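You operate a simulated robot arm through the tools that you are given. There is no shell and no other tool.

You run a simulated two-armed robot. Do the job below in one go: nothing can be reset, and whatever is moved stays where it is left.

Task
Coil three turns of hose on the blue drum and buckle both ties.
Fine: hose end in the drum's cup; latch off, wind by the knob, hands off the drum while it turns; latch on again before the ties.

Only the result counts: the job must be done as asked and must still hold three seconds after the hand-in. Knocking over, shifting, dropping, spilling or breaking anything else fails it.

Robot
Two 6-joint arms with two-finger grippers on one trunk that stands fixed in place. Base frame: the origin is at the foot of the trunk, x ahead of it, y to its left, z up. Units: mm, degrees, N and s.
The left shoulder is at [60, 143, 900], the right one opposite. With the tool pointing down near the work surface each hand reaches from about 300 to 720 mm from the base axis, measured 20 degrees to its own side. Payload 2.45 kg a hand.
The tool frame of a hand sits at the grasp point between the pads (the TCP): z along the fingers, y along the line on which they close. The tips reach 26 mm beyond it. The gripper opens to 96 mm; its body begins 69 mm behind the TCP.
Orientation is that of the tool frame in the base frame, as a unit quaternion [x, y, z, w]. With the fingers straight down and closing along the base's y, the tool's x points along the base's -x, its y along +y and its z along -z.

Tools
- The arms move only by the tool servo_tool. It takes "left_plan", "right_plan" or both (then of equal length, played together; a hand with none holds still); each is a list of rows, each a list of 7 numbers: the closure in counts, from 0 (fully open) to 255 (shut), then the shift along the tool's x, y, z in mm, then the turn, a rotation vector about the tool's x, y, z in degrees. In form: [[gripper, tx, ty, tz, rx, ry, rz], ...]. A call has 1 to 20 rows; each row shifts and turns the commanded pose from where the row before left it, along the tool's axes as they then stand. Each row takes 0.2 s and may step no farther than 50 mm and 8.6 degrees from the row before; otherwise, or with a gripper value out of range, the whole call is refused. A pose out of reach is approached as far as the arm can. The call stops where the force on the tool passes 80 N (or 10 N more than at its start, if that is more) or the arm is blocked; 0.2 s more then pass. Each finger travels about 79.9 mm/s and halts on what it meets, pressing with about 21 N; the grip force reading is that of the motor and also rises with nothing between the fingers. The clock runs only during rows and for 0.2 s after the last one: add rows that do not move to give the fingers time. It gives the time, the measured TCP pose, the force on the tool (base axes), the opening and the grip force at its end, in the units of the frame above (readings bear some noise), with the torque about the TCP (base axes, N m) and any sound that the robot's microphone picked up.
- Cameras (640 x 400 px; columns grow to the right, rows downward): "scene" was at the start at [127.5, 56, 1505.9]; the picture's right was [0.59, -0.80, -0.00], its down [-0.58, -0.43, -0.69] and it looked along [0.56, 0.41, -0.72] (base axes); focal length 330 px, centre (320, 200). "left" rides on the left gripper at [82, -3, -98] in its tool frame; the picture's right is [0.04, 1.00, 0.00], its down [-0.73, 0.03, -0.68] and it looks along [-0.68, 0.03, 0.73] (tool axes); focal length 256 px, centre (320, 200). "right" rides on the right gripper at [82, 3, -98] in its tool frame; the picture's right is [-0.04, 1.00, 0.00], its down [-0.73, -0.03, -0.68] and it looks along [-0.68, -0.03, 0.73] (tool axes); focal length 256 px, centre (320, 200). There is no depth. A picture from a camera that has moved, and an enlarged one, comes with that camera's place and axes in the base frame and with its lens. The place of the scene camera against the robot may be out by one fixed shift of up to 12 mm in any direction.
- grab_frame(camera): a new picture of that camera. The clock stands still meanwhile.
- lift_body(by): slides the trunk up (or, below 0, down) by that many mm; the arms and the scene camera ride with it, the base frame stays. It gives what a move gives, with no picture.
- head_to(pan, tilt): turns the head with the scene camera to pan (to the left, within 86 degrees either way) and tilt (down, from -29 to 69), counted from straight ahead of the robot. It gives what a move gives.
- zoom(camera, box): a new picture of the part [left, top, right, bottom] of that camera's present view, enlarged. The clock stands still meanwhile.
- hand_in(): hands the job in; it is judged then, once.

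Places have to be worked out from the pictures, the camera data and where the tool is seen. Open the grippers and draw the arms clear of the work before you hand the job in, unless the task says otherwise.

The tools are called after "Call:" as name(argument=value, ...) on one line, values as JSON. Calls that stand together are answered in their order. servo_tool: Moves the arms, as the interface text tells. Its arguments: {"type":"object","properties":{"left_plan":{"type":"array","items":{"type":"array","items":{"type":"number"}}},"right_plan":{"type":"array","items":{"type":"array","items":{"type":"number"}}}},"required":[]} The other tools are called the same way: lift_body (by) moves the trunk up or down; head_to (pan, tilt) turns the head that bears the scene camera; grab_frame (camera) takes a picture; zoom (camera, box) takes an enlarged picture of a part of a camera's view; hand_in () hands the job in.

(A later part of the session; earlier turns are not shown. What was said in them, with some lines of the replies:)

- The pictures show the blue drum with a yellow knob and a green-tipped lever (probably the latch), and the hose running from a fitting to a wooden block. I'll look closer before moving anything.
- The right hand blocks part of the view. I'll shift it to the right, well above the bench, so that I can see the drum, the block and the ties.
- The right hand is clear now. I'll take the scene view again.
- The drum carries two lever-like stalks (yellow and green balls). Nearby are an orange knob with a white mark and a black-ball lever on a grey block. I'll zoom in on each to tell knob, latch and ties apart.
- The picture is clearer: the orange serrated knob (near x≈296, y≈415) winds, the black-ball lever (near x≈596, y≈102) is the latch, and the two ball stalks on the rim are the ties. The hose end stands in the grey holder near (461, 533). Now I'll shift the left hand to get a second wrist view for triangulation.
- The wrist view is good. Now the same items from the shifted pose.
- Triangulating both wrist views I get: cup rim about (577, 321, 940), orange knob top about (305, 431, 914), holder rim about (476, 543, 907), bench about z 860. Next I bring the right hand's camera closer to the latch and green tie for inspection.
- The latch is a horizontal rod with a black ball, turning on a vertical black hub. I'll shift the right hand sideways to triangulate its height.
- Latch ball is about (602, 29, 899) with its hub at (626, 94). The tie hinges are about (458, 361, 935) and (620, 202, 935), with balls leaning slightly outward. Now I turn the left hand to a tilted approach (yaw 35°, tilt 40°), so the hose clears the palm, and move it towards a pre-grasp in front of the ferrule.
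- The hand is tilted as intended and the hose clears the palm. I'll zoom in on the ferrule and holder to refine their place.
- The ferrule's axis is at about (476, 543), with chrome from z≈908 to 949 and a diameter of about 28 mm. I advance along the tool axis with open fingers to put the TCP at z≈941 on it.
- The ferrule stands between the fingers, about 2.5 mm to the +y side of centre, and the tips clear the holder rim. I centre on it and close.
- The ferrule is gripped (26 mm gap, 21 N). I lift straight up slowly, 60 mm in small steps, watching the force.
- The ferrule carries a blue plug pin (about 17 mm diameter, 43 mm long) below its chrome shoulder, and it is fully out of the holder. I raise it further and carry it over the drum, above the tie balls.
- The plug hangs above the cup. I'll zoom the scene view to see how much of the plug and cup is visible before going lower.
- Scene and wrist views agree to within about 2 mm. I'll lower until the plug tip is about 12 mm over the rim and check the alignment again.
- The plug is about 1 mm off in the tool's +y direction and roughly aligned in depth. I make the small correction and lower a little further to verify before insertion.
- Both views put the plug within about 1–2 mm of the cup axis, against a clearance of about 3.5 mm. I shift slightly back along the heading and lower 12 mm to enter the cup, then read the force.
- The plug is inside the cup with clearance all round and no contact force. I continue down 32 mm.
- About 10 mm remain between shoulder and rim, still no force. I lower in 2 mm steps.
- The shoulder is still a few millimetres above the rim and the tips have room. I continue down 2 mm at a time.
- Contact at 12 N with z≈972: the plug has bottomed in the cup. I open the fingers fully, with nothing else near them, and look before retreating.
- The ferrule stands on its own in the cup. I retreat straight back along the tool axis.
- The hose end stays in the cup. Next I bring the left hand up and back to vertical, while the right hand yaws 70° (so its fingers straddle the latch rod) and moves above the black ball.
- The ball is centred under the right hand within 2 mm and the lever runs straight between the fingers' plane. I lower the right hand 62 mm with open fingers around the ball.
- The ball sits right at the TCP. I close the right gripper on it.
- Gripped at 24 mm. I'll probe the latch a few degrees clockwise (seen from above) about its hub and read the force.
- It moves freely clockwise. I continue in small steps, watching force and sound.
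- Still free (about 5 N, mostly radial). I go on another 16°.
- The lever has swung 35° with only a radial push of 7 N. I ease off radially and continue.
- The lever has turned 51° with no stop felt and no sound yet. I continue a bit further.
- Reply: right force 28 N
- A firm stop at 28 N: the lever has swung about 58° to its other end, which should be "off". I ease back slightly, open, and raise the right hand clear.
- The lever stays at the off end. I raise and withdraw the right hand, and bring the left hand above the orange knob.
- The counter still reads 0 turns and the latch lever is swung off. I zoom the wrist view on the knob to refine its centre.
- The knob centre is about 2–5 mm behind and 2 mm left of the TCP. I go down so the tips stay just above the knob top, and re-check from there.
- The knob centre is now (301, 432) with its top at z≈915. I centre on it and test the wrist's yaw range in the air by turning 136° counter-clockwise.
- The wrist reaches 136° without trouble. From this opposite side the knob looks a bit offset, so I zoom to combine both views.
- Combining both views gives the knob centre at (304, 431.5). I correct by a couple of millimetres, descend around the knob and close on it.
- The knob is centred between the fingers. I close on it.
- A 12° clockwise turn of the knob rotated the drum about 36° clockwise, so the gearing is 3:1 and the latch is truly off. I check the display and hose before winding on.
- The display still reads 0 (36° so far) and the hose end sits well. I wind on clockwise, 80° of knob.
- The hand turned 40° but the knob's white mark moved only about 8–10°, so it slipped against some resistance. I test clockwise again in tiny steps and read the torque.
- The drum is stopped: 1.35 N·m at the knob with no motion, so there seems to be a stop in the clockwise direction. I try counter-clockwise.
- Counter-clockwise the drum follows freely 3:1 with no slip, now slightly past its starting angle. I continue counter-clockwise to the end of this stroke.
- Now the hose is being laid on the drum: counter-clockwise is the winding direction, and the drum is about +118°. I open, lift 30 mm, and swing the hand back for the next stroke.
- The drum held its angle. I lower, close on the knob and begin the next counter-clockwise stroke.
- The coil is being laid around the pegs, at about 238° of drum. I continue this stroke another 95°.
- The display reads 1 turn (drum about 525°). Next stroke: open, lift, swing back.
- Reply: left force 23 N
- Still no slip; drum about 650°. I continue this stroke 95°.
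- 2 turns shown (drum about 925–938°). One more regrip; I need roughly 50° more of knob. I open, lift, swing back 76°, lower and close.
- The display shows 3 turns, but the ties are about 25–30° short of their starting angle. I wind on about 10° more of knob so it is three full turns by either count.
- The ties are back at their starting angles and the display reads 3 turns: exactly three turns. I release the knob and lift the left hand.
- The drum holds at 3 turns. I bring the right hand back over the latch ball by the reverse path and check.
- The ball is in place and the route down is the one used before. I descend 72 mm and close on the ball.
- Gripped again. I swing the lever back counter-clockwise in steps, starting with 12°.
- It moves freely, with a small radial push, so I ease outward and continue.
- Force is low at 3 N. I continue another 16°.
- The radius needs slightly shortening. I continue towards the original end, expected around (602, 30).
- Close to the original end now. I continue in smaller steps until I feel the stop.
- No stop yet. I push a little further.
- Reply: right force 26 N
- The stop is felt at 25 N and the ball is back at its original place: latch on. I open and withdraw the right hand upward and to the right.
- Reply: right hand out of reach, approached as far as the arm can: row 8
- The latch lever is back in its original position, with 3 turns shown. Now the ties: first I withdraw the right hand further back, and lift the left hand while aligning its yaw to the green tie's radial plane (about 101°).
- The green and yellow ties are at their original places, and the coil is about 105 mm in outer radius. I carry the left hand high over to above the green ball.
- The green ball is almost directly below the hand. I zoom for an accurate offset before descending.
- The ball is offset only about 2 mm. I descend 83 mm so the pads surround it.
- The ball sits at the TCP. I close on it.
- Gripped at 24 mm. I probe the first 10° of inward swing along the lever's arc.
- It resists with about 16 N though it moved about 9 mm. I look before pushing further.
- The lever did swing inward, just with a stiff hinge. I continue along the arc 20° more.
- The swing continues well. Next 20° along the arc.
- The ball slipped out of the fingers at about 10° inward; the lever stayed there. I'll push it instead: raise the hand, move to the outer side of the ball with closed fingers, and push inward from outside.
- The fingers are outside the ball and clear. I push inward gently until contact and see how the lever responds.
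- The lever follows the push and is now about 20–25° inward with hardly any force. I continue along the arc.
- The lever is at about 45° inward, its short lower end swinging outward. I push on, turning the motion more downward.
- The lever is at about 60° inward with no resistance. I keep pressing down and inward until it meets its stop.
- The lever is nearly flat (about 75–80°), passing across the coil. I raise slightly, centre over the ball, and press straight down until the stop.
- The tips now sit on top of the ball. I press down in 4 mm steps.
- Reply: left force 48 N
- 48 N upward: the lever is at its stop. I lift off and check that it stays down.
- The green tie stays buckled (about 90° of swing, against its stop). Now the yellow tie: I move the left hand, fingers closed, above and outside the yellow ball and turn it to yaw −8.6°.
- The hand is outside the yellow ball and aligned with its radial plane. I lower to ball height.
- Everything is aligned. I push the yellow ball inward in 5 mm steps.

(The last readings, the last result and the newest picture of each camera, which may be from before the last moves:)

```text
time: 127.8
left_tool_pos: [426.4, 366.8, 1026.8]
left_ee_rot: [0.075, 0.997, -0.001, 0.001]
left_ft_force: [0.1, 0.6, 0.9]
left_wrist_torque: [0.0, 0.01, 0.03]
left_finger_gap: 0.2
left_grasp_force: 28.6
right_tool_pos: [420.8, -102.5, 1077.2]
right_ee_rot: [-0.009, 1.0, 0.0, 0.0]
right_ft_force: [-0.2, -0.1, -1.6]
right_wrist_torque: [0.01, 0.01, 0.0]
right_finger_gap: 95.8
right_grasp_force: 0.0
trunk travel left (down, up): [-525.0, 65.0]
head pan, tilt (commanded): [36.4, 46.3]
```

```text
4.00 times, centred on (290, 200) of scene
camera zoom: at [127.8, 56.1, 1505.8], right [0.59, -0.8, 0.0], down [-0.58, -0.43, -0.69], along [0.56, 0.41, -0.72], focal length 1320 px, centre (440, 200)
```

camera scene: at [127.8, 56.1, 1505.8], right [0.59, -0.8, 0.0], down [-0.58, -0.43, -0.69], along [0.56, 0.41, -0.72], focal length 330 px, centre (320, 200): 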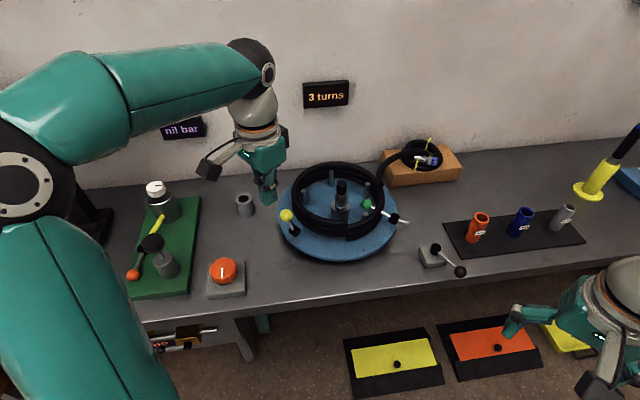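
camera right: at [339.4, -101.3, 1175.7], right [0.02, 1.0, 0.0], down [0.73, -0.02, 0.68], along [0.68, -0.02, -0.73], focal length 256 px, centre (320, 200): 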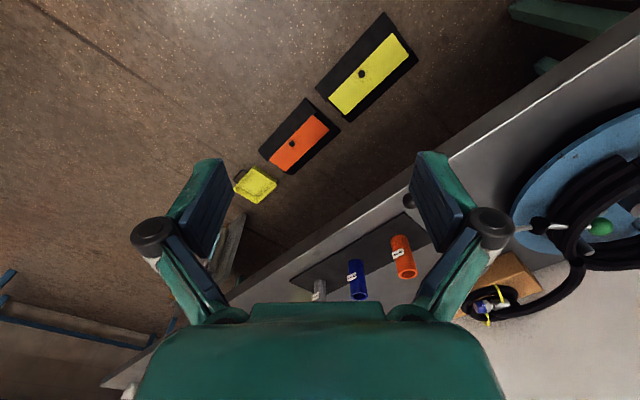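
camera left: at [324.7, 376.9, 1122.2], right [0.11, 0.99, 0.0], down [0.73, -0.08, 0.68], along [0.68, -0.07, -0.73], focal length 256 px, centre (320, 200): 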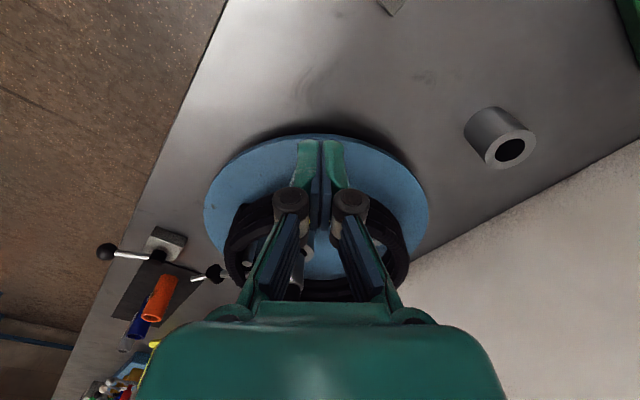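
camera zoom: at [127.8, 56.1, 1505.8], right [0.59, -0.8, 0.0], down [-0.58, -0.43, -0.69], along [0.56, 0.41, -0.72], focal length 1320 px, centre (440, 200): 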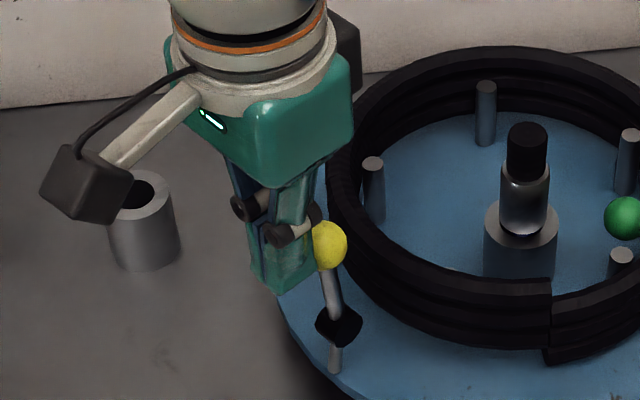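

The yellow lever follows smoothly. I continue past vertical.

Call:
servo_tool(left_plan=[[255, -4, 0, 0, 0, 0, 0], [255, -4, 0, 0, 0, 0, 0], [255, -4, 0, 0, 0, 0, 0], [255, -4, 0, 0, 0, 0, 0], [255, -4.7, 0, 0.3, 0, 0, 0], [255, -4.7, 0, 0.3, 0, 0, 0], [255, -4.7, 0, 0.3, 0, 0, 0], [255, -4, 0, 1.1, 0, 0, 0], [255, -4, 0, 1.1, 0, 0, 0], [255, -4, 0, 1.1, 0, 0, 0], [255, 0, 0, 0, 0, 0, 0]])

Call:
zoom(camera="scene", box=[230, 150, 350, 250])

Call:
grab_frame(camera="left")

```text
time: 130.2
left_tool_pos: [467.8, 359.8, 1021.4]
left_ee_rot: [0.074, 0.997, 0.0, 0.002]
left_ft_force: [-0.4, -0.1, -0.3]
left_wrist_torque: [0.02, 0.0, -0.01]
left_finger_gap: 0.1
left_grasp_force: 28.7
right_tool_pos: [420.9, -102.3, 1077.6]
right_ee_rot: [-0.009, 1.0, 0.0, 0.001]
right_ft_force: [-0.4, 0.0, 0.4]
right_wrist_torque: [-0.02, 0.0, -0.03]
right_finger_gap: 96.1
right_grasp_force: 0.0
trunk travel left (down, up): [-525.0, 65.0]
head pan, tilt (commanded): [36.4, 46.3]
```

```text
4.00 times, centred on (290, 200) of scene
camera zoom: at [127.8, 56.0, 1505.9], right [0.59, -0.8, 0.0], down [-0.58, -0.43, -0.69], along [0.56, 0.41, -0.72], focal length 1320 px, centre (440, 200)
```

zoom: 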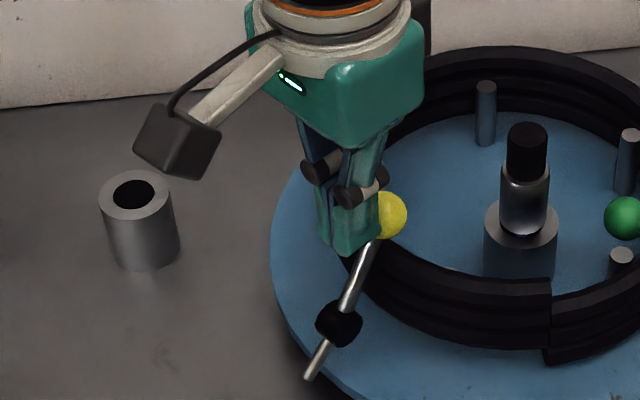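

```text
taken
camera left: at [388.7, 367.2, 1120.0], right [0.11, 0.99, 0.0], down [0.73, -0.08, 0.68], along [0.68, -0.07, -0.73], focal length 256 px, centre (320, 200)
```

left: 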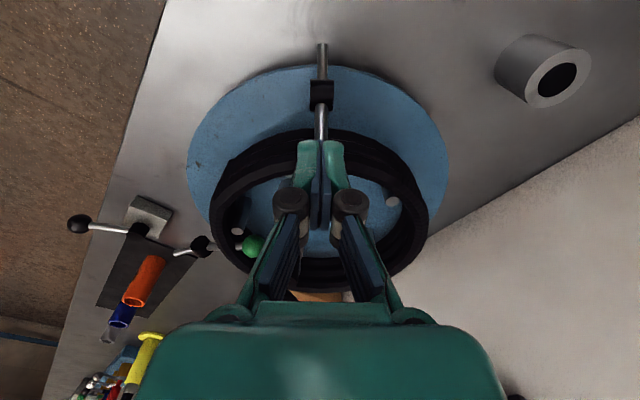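

Past vertical, no resistance. I continue along the same path used for the green one.

Call:
servo_tool(left_plan=[[255, -3.8, 0, 1.5, 0, 0, 0], [255, -3.8, 0, 1.6, 0, 0, 0], [255, -3.8, 0, 1.7, 0, 0, 0], [255, -4.5, 0, 2.5, 0, 0, 0], [255, -4.5, 0, 2.8, 0, 0, 0], [255, -4.4, 0, 4.3, 0, 0, 0], [255, -4.4, 0, 4.6, 0, 0, 0], [255, 0, 0, 0, 0, 0, 0]])

Call:
zoom(camera="scene", box=[230, 150, 350, 250])

Call:
grab_frame(camera="left")

```text
time: 132.0
left_tool_pos: [496.3, 355.5, 1000.8]
left_ee_rot: [0.074, 0.997, -0.001, 0.001]
left_ft_force: [0.0, -0.7, -0.3]
left_wrist_torque: [0.0, -0.02, -0.01]
left_finger_gap: 0.0
left_grasp_force: 28.4
right_tool_pos: [420.1, -102.7, 1077.9]
right_ee_rot: [-0.009, 1.0, 0.0, -0.001]
right_ft_force: [0.8, 0.0, -0.7]
right_wrist_torque: [0.01, 0.0, 0.02]
right_finger_gap: 96.1
right_grasp_force: 0.0
trunk travel left (down, up): [-525.0, 65.0]
head pan, tilt (commanded): [36.4, 46.3]
```

```text
4.00 times, centred on (290, 200) of scene
camera zoom: at [127.8, 56.0, 1505.9], right [0.59, -0.8, 0.0], down [-0.58, -0.43, -0.69], along [0.56, 0.41, -0.72], focal length 1320 px, centre (440, 200)
```

zoom: 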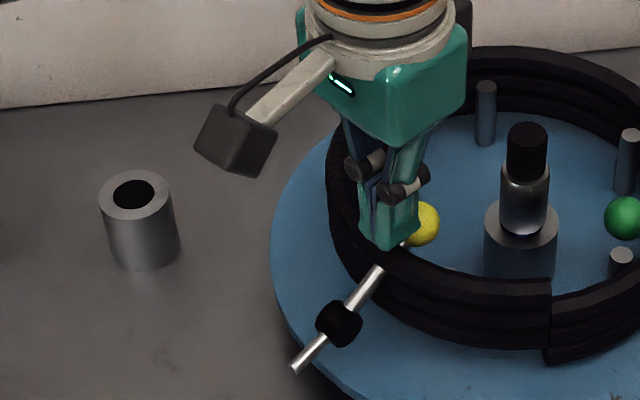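

```text
taken
camera left: at [417.3, 363.8, 1100.5], right [0.11, 0.99, 0.0], down [0.73, -0.08, 0.68], along [0.68, -0.07, -0.73], focal length 256 px, centre (320, 200)
```

left: 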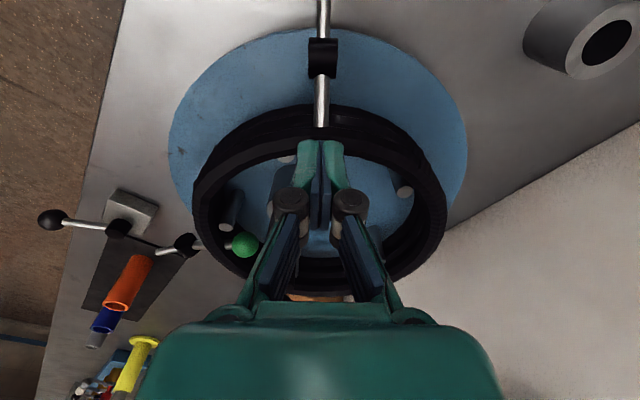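

At about 60° inward now. I continue pressing down, then centre over the ball and press to the stop.

Call:
servo_tool(left_plan=[[255, -3.6, 0, 5, 0, 0, 0], [255, -3.6, 0, 5, 0, 0, 0], [255, -2.5, 0, 5.5, 0, 0, 0], [255, 0, 0, -12, 0, 0, 0], [255, -10, 0, 0, 0, 0, 0], [255, 0, 0, 5, 0, 0, 0], [255, 0, 0, 4, 0, 0, 0], [255, 0, 0, 4, 0, 0, 0], [255, 0, 0, 3, 0, 0, 0], [255, 0, 0, 0, 0, 0, 0]])

Call:
zoom(camera="scene", box=[230, 150, 350, 250])

Call:
grab_frame(camera="left")

```text
time: 134.2
left_tool_pos: [515.8, 353.2, 985.1]
left_ee_rot: [0.074, 0.997, 0.0, 0.002]
left_ft_force: [-0.7, 0.1, 2.8]
left_wrist_torque: [-0.03, -0.05, 0.03]
left_finger_gap: 0.0
left_grasp_force: 27.9
right_tool_pos: [420.4, -102.3, 1077.4]
right_ee_rot: [-0.009, 1.0, -0.001, 0.0]
right_ft_force: [-0.5, 0.1, 0.3]
right_wrist_torque: [0.01, -0.01, 0.0]
right_finger_gap: 96.0
right_grasp_force: 0.1
trunk travel left (down, up): [-525.0, 65.0]
head pan, tilt (commanded): [36.4, 46.3]
```

```text
4.00 times, centred on (290, 200) of scene
camera zoom: at [127.8, 55.9, 1505.9], right [0.59, -0.8, 0.0], down [-0.58, -0.43, -0.69], along [0.56, 0.41, -0.72], focal length 1320 px, centre (440, 200)
```

zoom: 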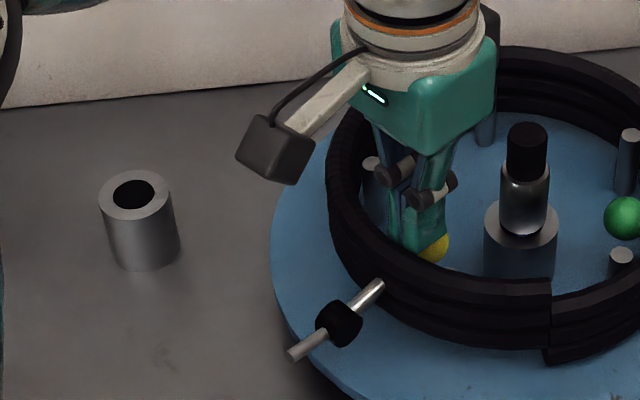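

```text
taken
camera left: at [436.5, 359.9, 1082.2], right [0.11, 0.99, 0.0], down [0.73, -0.08, 0.68], along [0.68, -0.07, -0.73], focal length 256 px, centre (320, 200)
```

left: 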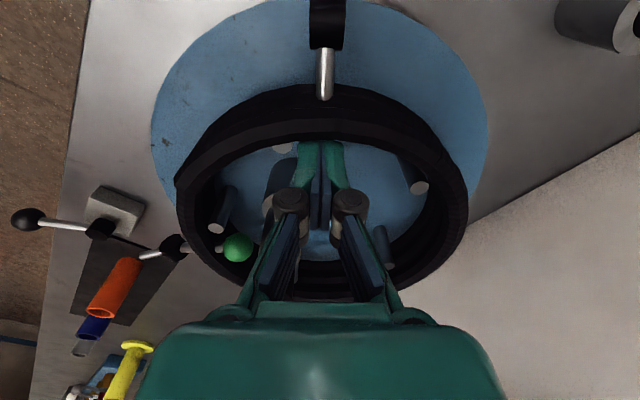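

The tips are at the ball's top. I press down a few millimetres more to reach the stop.

Call:
servo_tool(left_plan=[[255, 0, 0, 3, 0, 0, 0], [255, 0, 0, 3, 0, 0, 0], [255, 0, 0, 0, 0, 0, 0]])

```text
time: 135.0
left_tool_pos: [516.7, 351.8, 981.5]
left_ee_rot: [0.072, 0.997, 0.001, 0.008]
left_ft_force: [8.4, 2.5, 36.1]
left_wrist_torque: [0.09, -0.54, -0.02]
left_finger_gap: 6.0
left_grasp_force: 28.2
right_tool_pos: [418.8, -103.4, 1078.2]
right_ee_rot: [-0.009, 1.0, 0.0, 0.0]
right_ft_force: [0.5, 0.4, 0.8]
right_wrist_torque: [-0.01, 0.02, 0.01]
right_finger_gap: 96.0
right_grasp_force: 0.1
trunk travel left (down, up): [-525.0, 65.0]
head pan, tilt (commanded): [36.4, 46.3]
```

The stop is felt at the same height as for the green tie (z≈981.5, 36 N). I lift away and inspect both ties, the latch, the hose end and the display.

Call:
servo_tool(left_plan=[[255, 0, 0, -12, 0, 0, 0], [255, 0, 0, -30, 0, 0, 0], [255, 0, 0, -40, 0, 0, 0], [255, 20, 0, -40, 0, 0, 0], [255, 40, 0, -20, 0, 0, 0], [255, 40, 0, 0, 0, 0, 0], [255, 40, 0, 0, 0, 0, 0], [0, 40, 0, 0, 0, 0, 0], [0, 0, 0, 0, 0, 0, 0], [0, 0, 0, 0, 0, 0, 0], [0, 0, 0, 0, 0, 0, 0]])

Call:
grab_frame(camera="left")

Call:
grab_frame(camera="scene")

Call:
zoom(camera="scene", box=[260, 140, 420, 260])

```text
time: 137.4
left_tool_pos: [336.8, 380.3, 1120.1]
left_ee_rot: [0.074, 0.997, 0.0, 0.001]
left_ft_force: [-1.0, 0.2, 0.3]
left_wrist_torque: [0.02, 0.03, 0.01]
left_finger_gap: 96.2
left_grasp_force: 0.0
right_tool_pos: [420.8, -102.4, 1077.5]
right_ee_rot: [-0.009, 1.0, 0.0, -0.001]
right_ft_force: [0.4, -0.1, 1.0]
right_wrist_torque: [0.02, 0.01, -0.02]
right_finger_gap: 96.0
right_grasp_force: 0.0
trunk travel left (down, up): [-525.0, 65.0]
head pan, tilt (commanded): [36.4, 46.3]
```

```text
taken
camera left: at [258.2, 388.2, 1218.0], right [0.11, 0.99, 0.0], down [0.73, -0.08, 0.68], along [0.68, -0.07, -0.73], focal length 256 px, centre (320, 200)
```

left: 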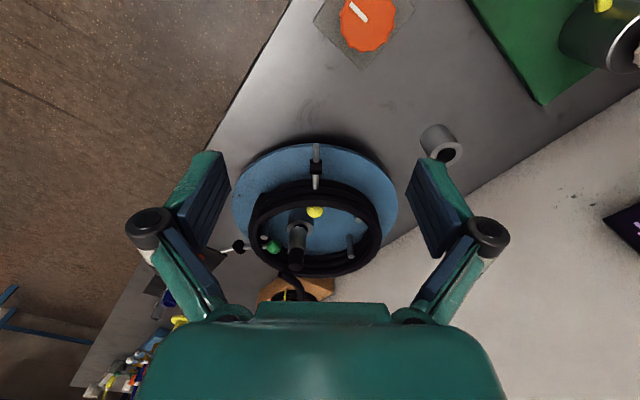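

```text
taken
camera scene: at [128.1, 56.1, 1505.8], right [0.59, -0.8, 0.0], down [-0.58, -0.43, -0.69], along [0.56, 0.41, -0.72], focal length 330 px, centre (320, 200)
```

scene: 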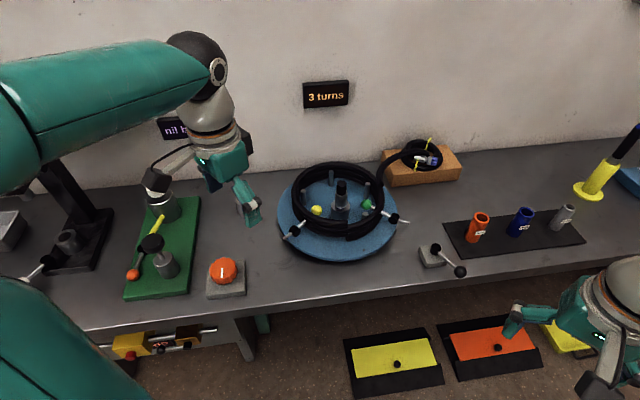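

```text
3.33 times, centred on (340, 200) of scene
camera zoom: at [128.1, 56.1, 1505.8], right [0.59, -0.8, 0.0], down [-0.58, -0.43, -0.69], along [0.56, 0.41, -0.72], focal length 1100 px, centre (253, 200)
```

zoom: 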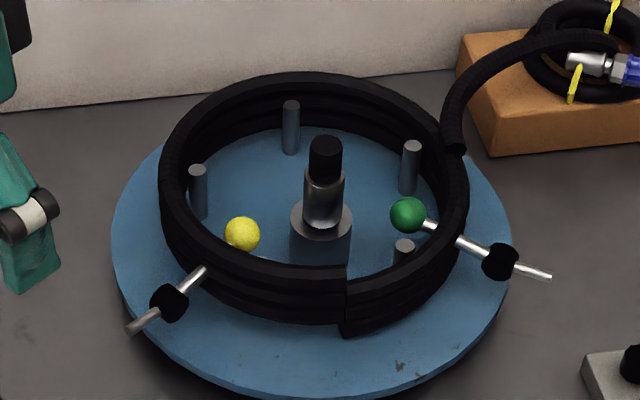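

Both ties lie inward against their stops, the display shows 3 turns, and the hose end is in the cup. I compare the latch with its initial picture and zoom in on the ties.

Call:
zoom(camera="scene", box=[400, 225, 500, 290])

Call:
zoom(camera="left", box=[220, 130, 420, 290])

Call:
zoom(camera="scene", box=[300, 75, 350, 110])

```text
6.15 times, centred on (450, 258) of scene
camera zoom: at [128.1, 56.1, 1505.8], right [0.59, -0.8, 0.0], down [-0.58, -0.43, -0.69], along [0.56, 0.41, -0.72], focal length 2031 px, centre (-480, -154)
```

zoom: 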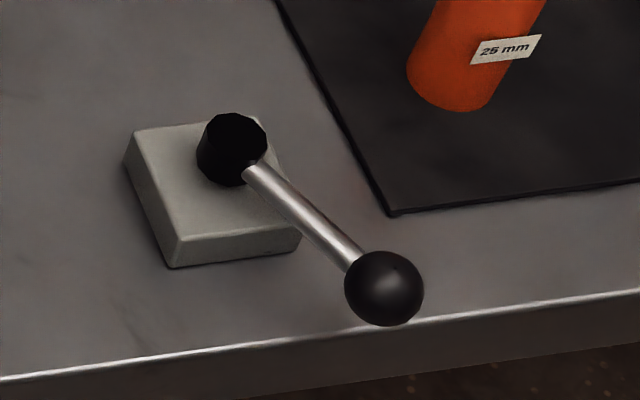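

```text
2.50 times, centred on (320, 210) of left
camera zoom: at [258.2, 388.2, 1218.0], right [0.11, 0.99, 0.0], down [0.73, -0.08, 0.68], along [0.68, -0.07, -0.73], focal length 640 px, centre (320, 175)
```

zoom: 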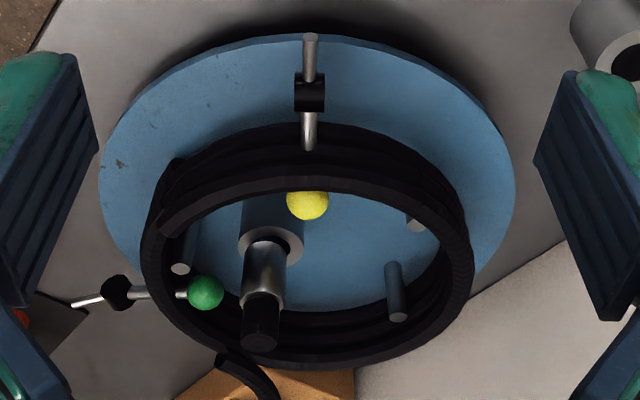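

```text
11.43 times, centred on (325, 92) of scene
camera zoom: at [128.1, 56.1, 1505.8], right [0.59, -0.8, 0.0], down [-0.58, -0.43, -0.69], along [0.56, 0.41, -0.72], focal length 3772 px, centre (263, 1429)
```

zoom: 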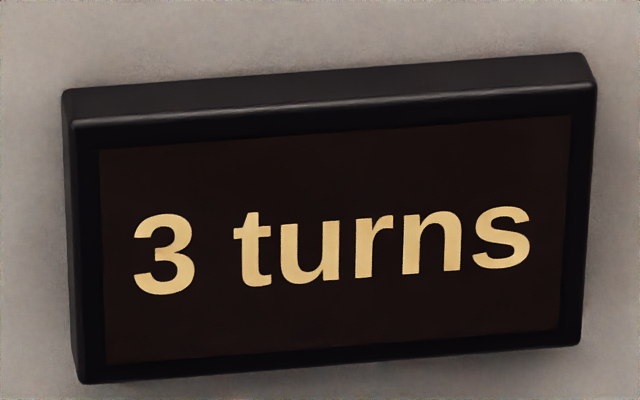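

The latch lever matches its initial "on" picture, and the ties and counter hold. I draw both arms up and clear, wait a moment, and take a last look.

Call:
servo_tool(left_plan=[[0, 19, -7.9, -35, 0, 0, 0], [0, 19, -7.9, -35, 0, 0, 0], [0, 19, -7.9, -35, 0, 0, 0], [0, 19, -7.9, -35, 0, 0, 0], [0, 0, 0, 0, 0, 0, 0], [0, 0, 0, 0, 0, 0, 0], [0, 0, 0, 0, 0, 0, 0], [0, 0, 0, 0, 0, 0, 0], [0, 0, 0, 0, 0, 0, 0], [0, 0, 0, 0, 0, 0, 0], [0, 0, 0, 0, 0, 0, 0], [0, 0, 0, 0, 0, 0, 0]], right_plan=[[0, 25, -15, -30, 0, 0, 0], [0, 25, -15, -30, 0, 0, 0], [0, 25, -15, -30, 0, 0, 0], [0, 25, -15, -30, 0, 0, 0], [0, 0, 0, 0, 0, 0, 0], [0, 0, 0, 0, 0, 0, 0], [0, 0, 0, 0, 0, 0, 0], [0, 0, 0, 0, 0, 0, 0], [0, 0, 0, 0, 0, 0, 0], [0, 0, 0, 0, 0, 0, 0], [0, 0, 0, 0, 0, 0, 0], [0, 0, 0, 0, 0, 0, 0]])

Call:
grab_frame(camera="scene")

Call:
zoom(camera="scene", box=[260, 140, 420, 260])

```text
time: 140.0
left_tool_pos: [261.0, 361.6, 1256.9]
left_ee_rot: [0.074, 0.997, -0.001, 0.001]
left_ft_force: [0.0, -0.4, 0.3]
left_wrist_torque: [-0.01, 0.01, -0.02]
left_finger_gap: 96.3
left_grasp_force: 0.0
right_tool_pos: [320.6, -164.1, 1197.3]
right_ee_rot: [-0.009, 1.0, 0.0, 0.0]
right_ft_force: [-0.1, 0.1, -0.3]
right_wrist_torque: [0.01, -0.04, 0.02]
right_finger_gap: 95.9
right_grasp_force: 0.0
trunk travel left (down, up): [-525.0, 65.0]
head pan, tilt (commanded): [36.4, 46.3]
```

```text
taken
camera scene: at [127.5, 56.0, 1505.9], right [0.59, -0.8, 0.0], down [-0.58, -0.43, -0.69], along [0.56, 0.41, -0.72], focal length 330 px, centre (320, 200)
```

scene: 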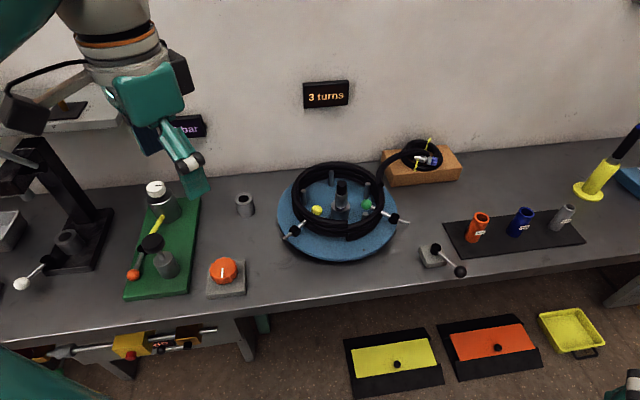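

```text
3.33 times, centred on (340, 200) of scene
camera zoom: at [127.5, 56.0, 1505.9], right [0.59, -0.8, 0.0], down [-0.58, -0.43, -0.69], along [0.56, 0.41, -0.72], focal length 1100 px, centre (253, 200)
```

zoom: 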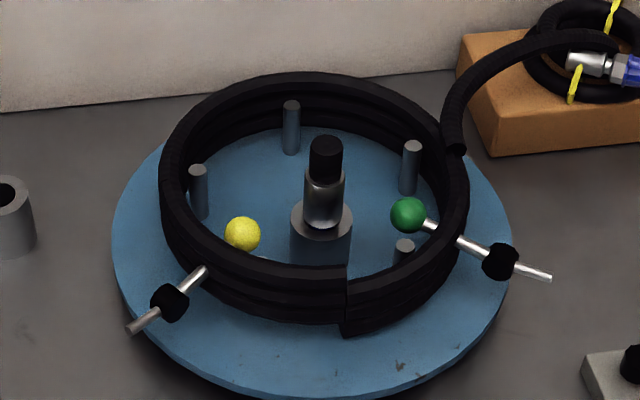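

The arms are clear with both grippers open. The hose end is in the cup, three turns are on the drum, the latch is on, both ties are down and nothing else has moved. I hand the job in.

Call:
hand_in()

```text
The job is handed in.
```

I wound three turns of hose onto the blue drum, put the latch back on and buckled both ties. I then opened the grippers, drew the arms clear and handed the job in. The result of the judging hasn't been shown to me.

- **Hose end:** the plug is seated in the drum's cup, lowered until it touched bottom.
- **Winding:** I turned only the orange knob, with the latch off and both hands off the drum. I first turned it the wrong way (clockwise), and the drum hit a stop after about 60°. I then wound counter-clockwise. The display reads "3 turns", and the ties are back at their starting angle.
- **Latch:** I swung it back on before touching the ties. It is against its stop and matches its starting picture.
- **Ties:** the green and yellow levers are both folded inward over the coil. I pressed each one down until it stopped, and both stayed down. I heard no click from either, so I'm relying on the stop and how they look.

In the last pictures nothing else on the bench looked moved.
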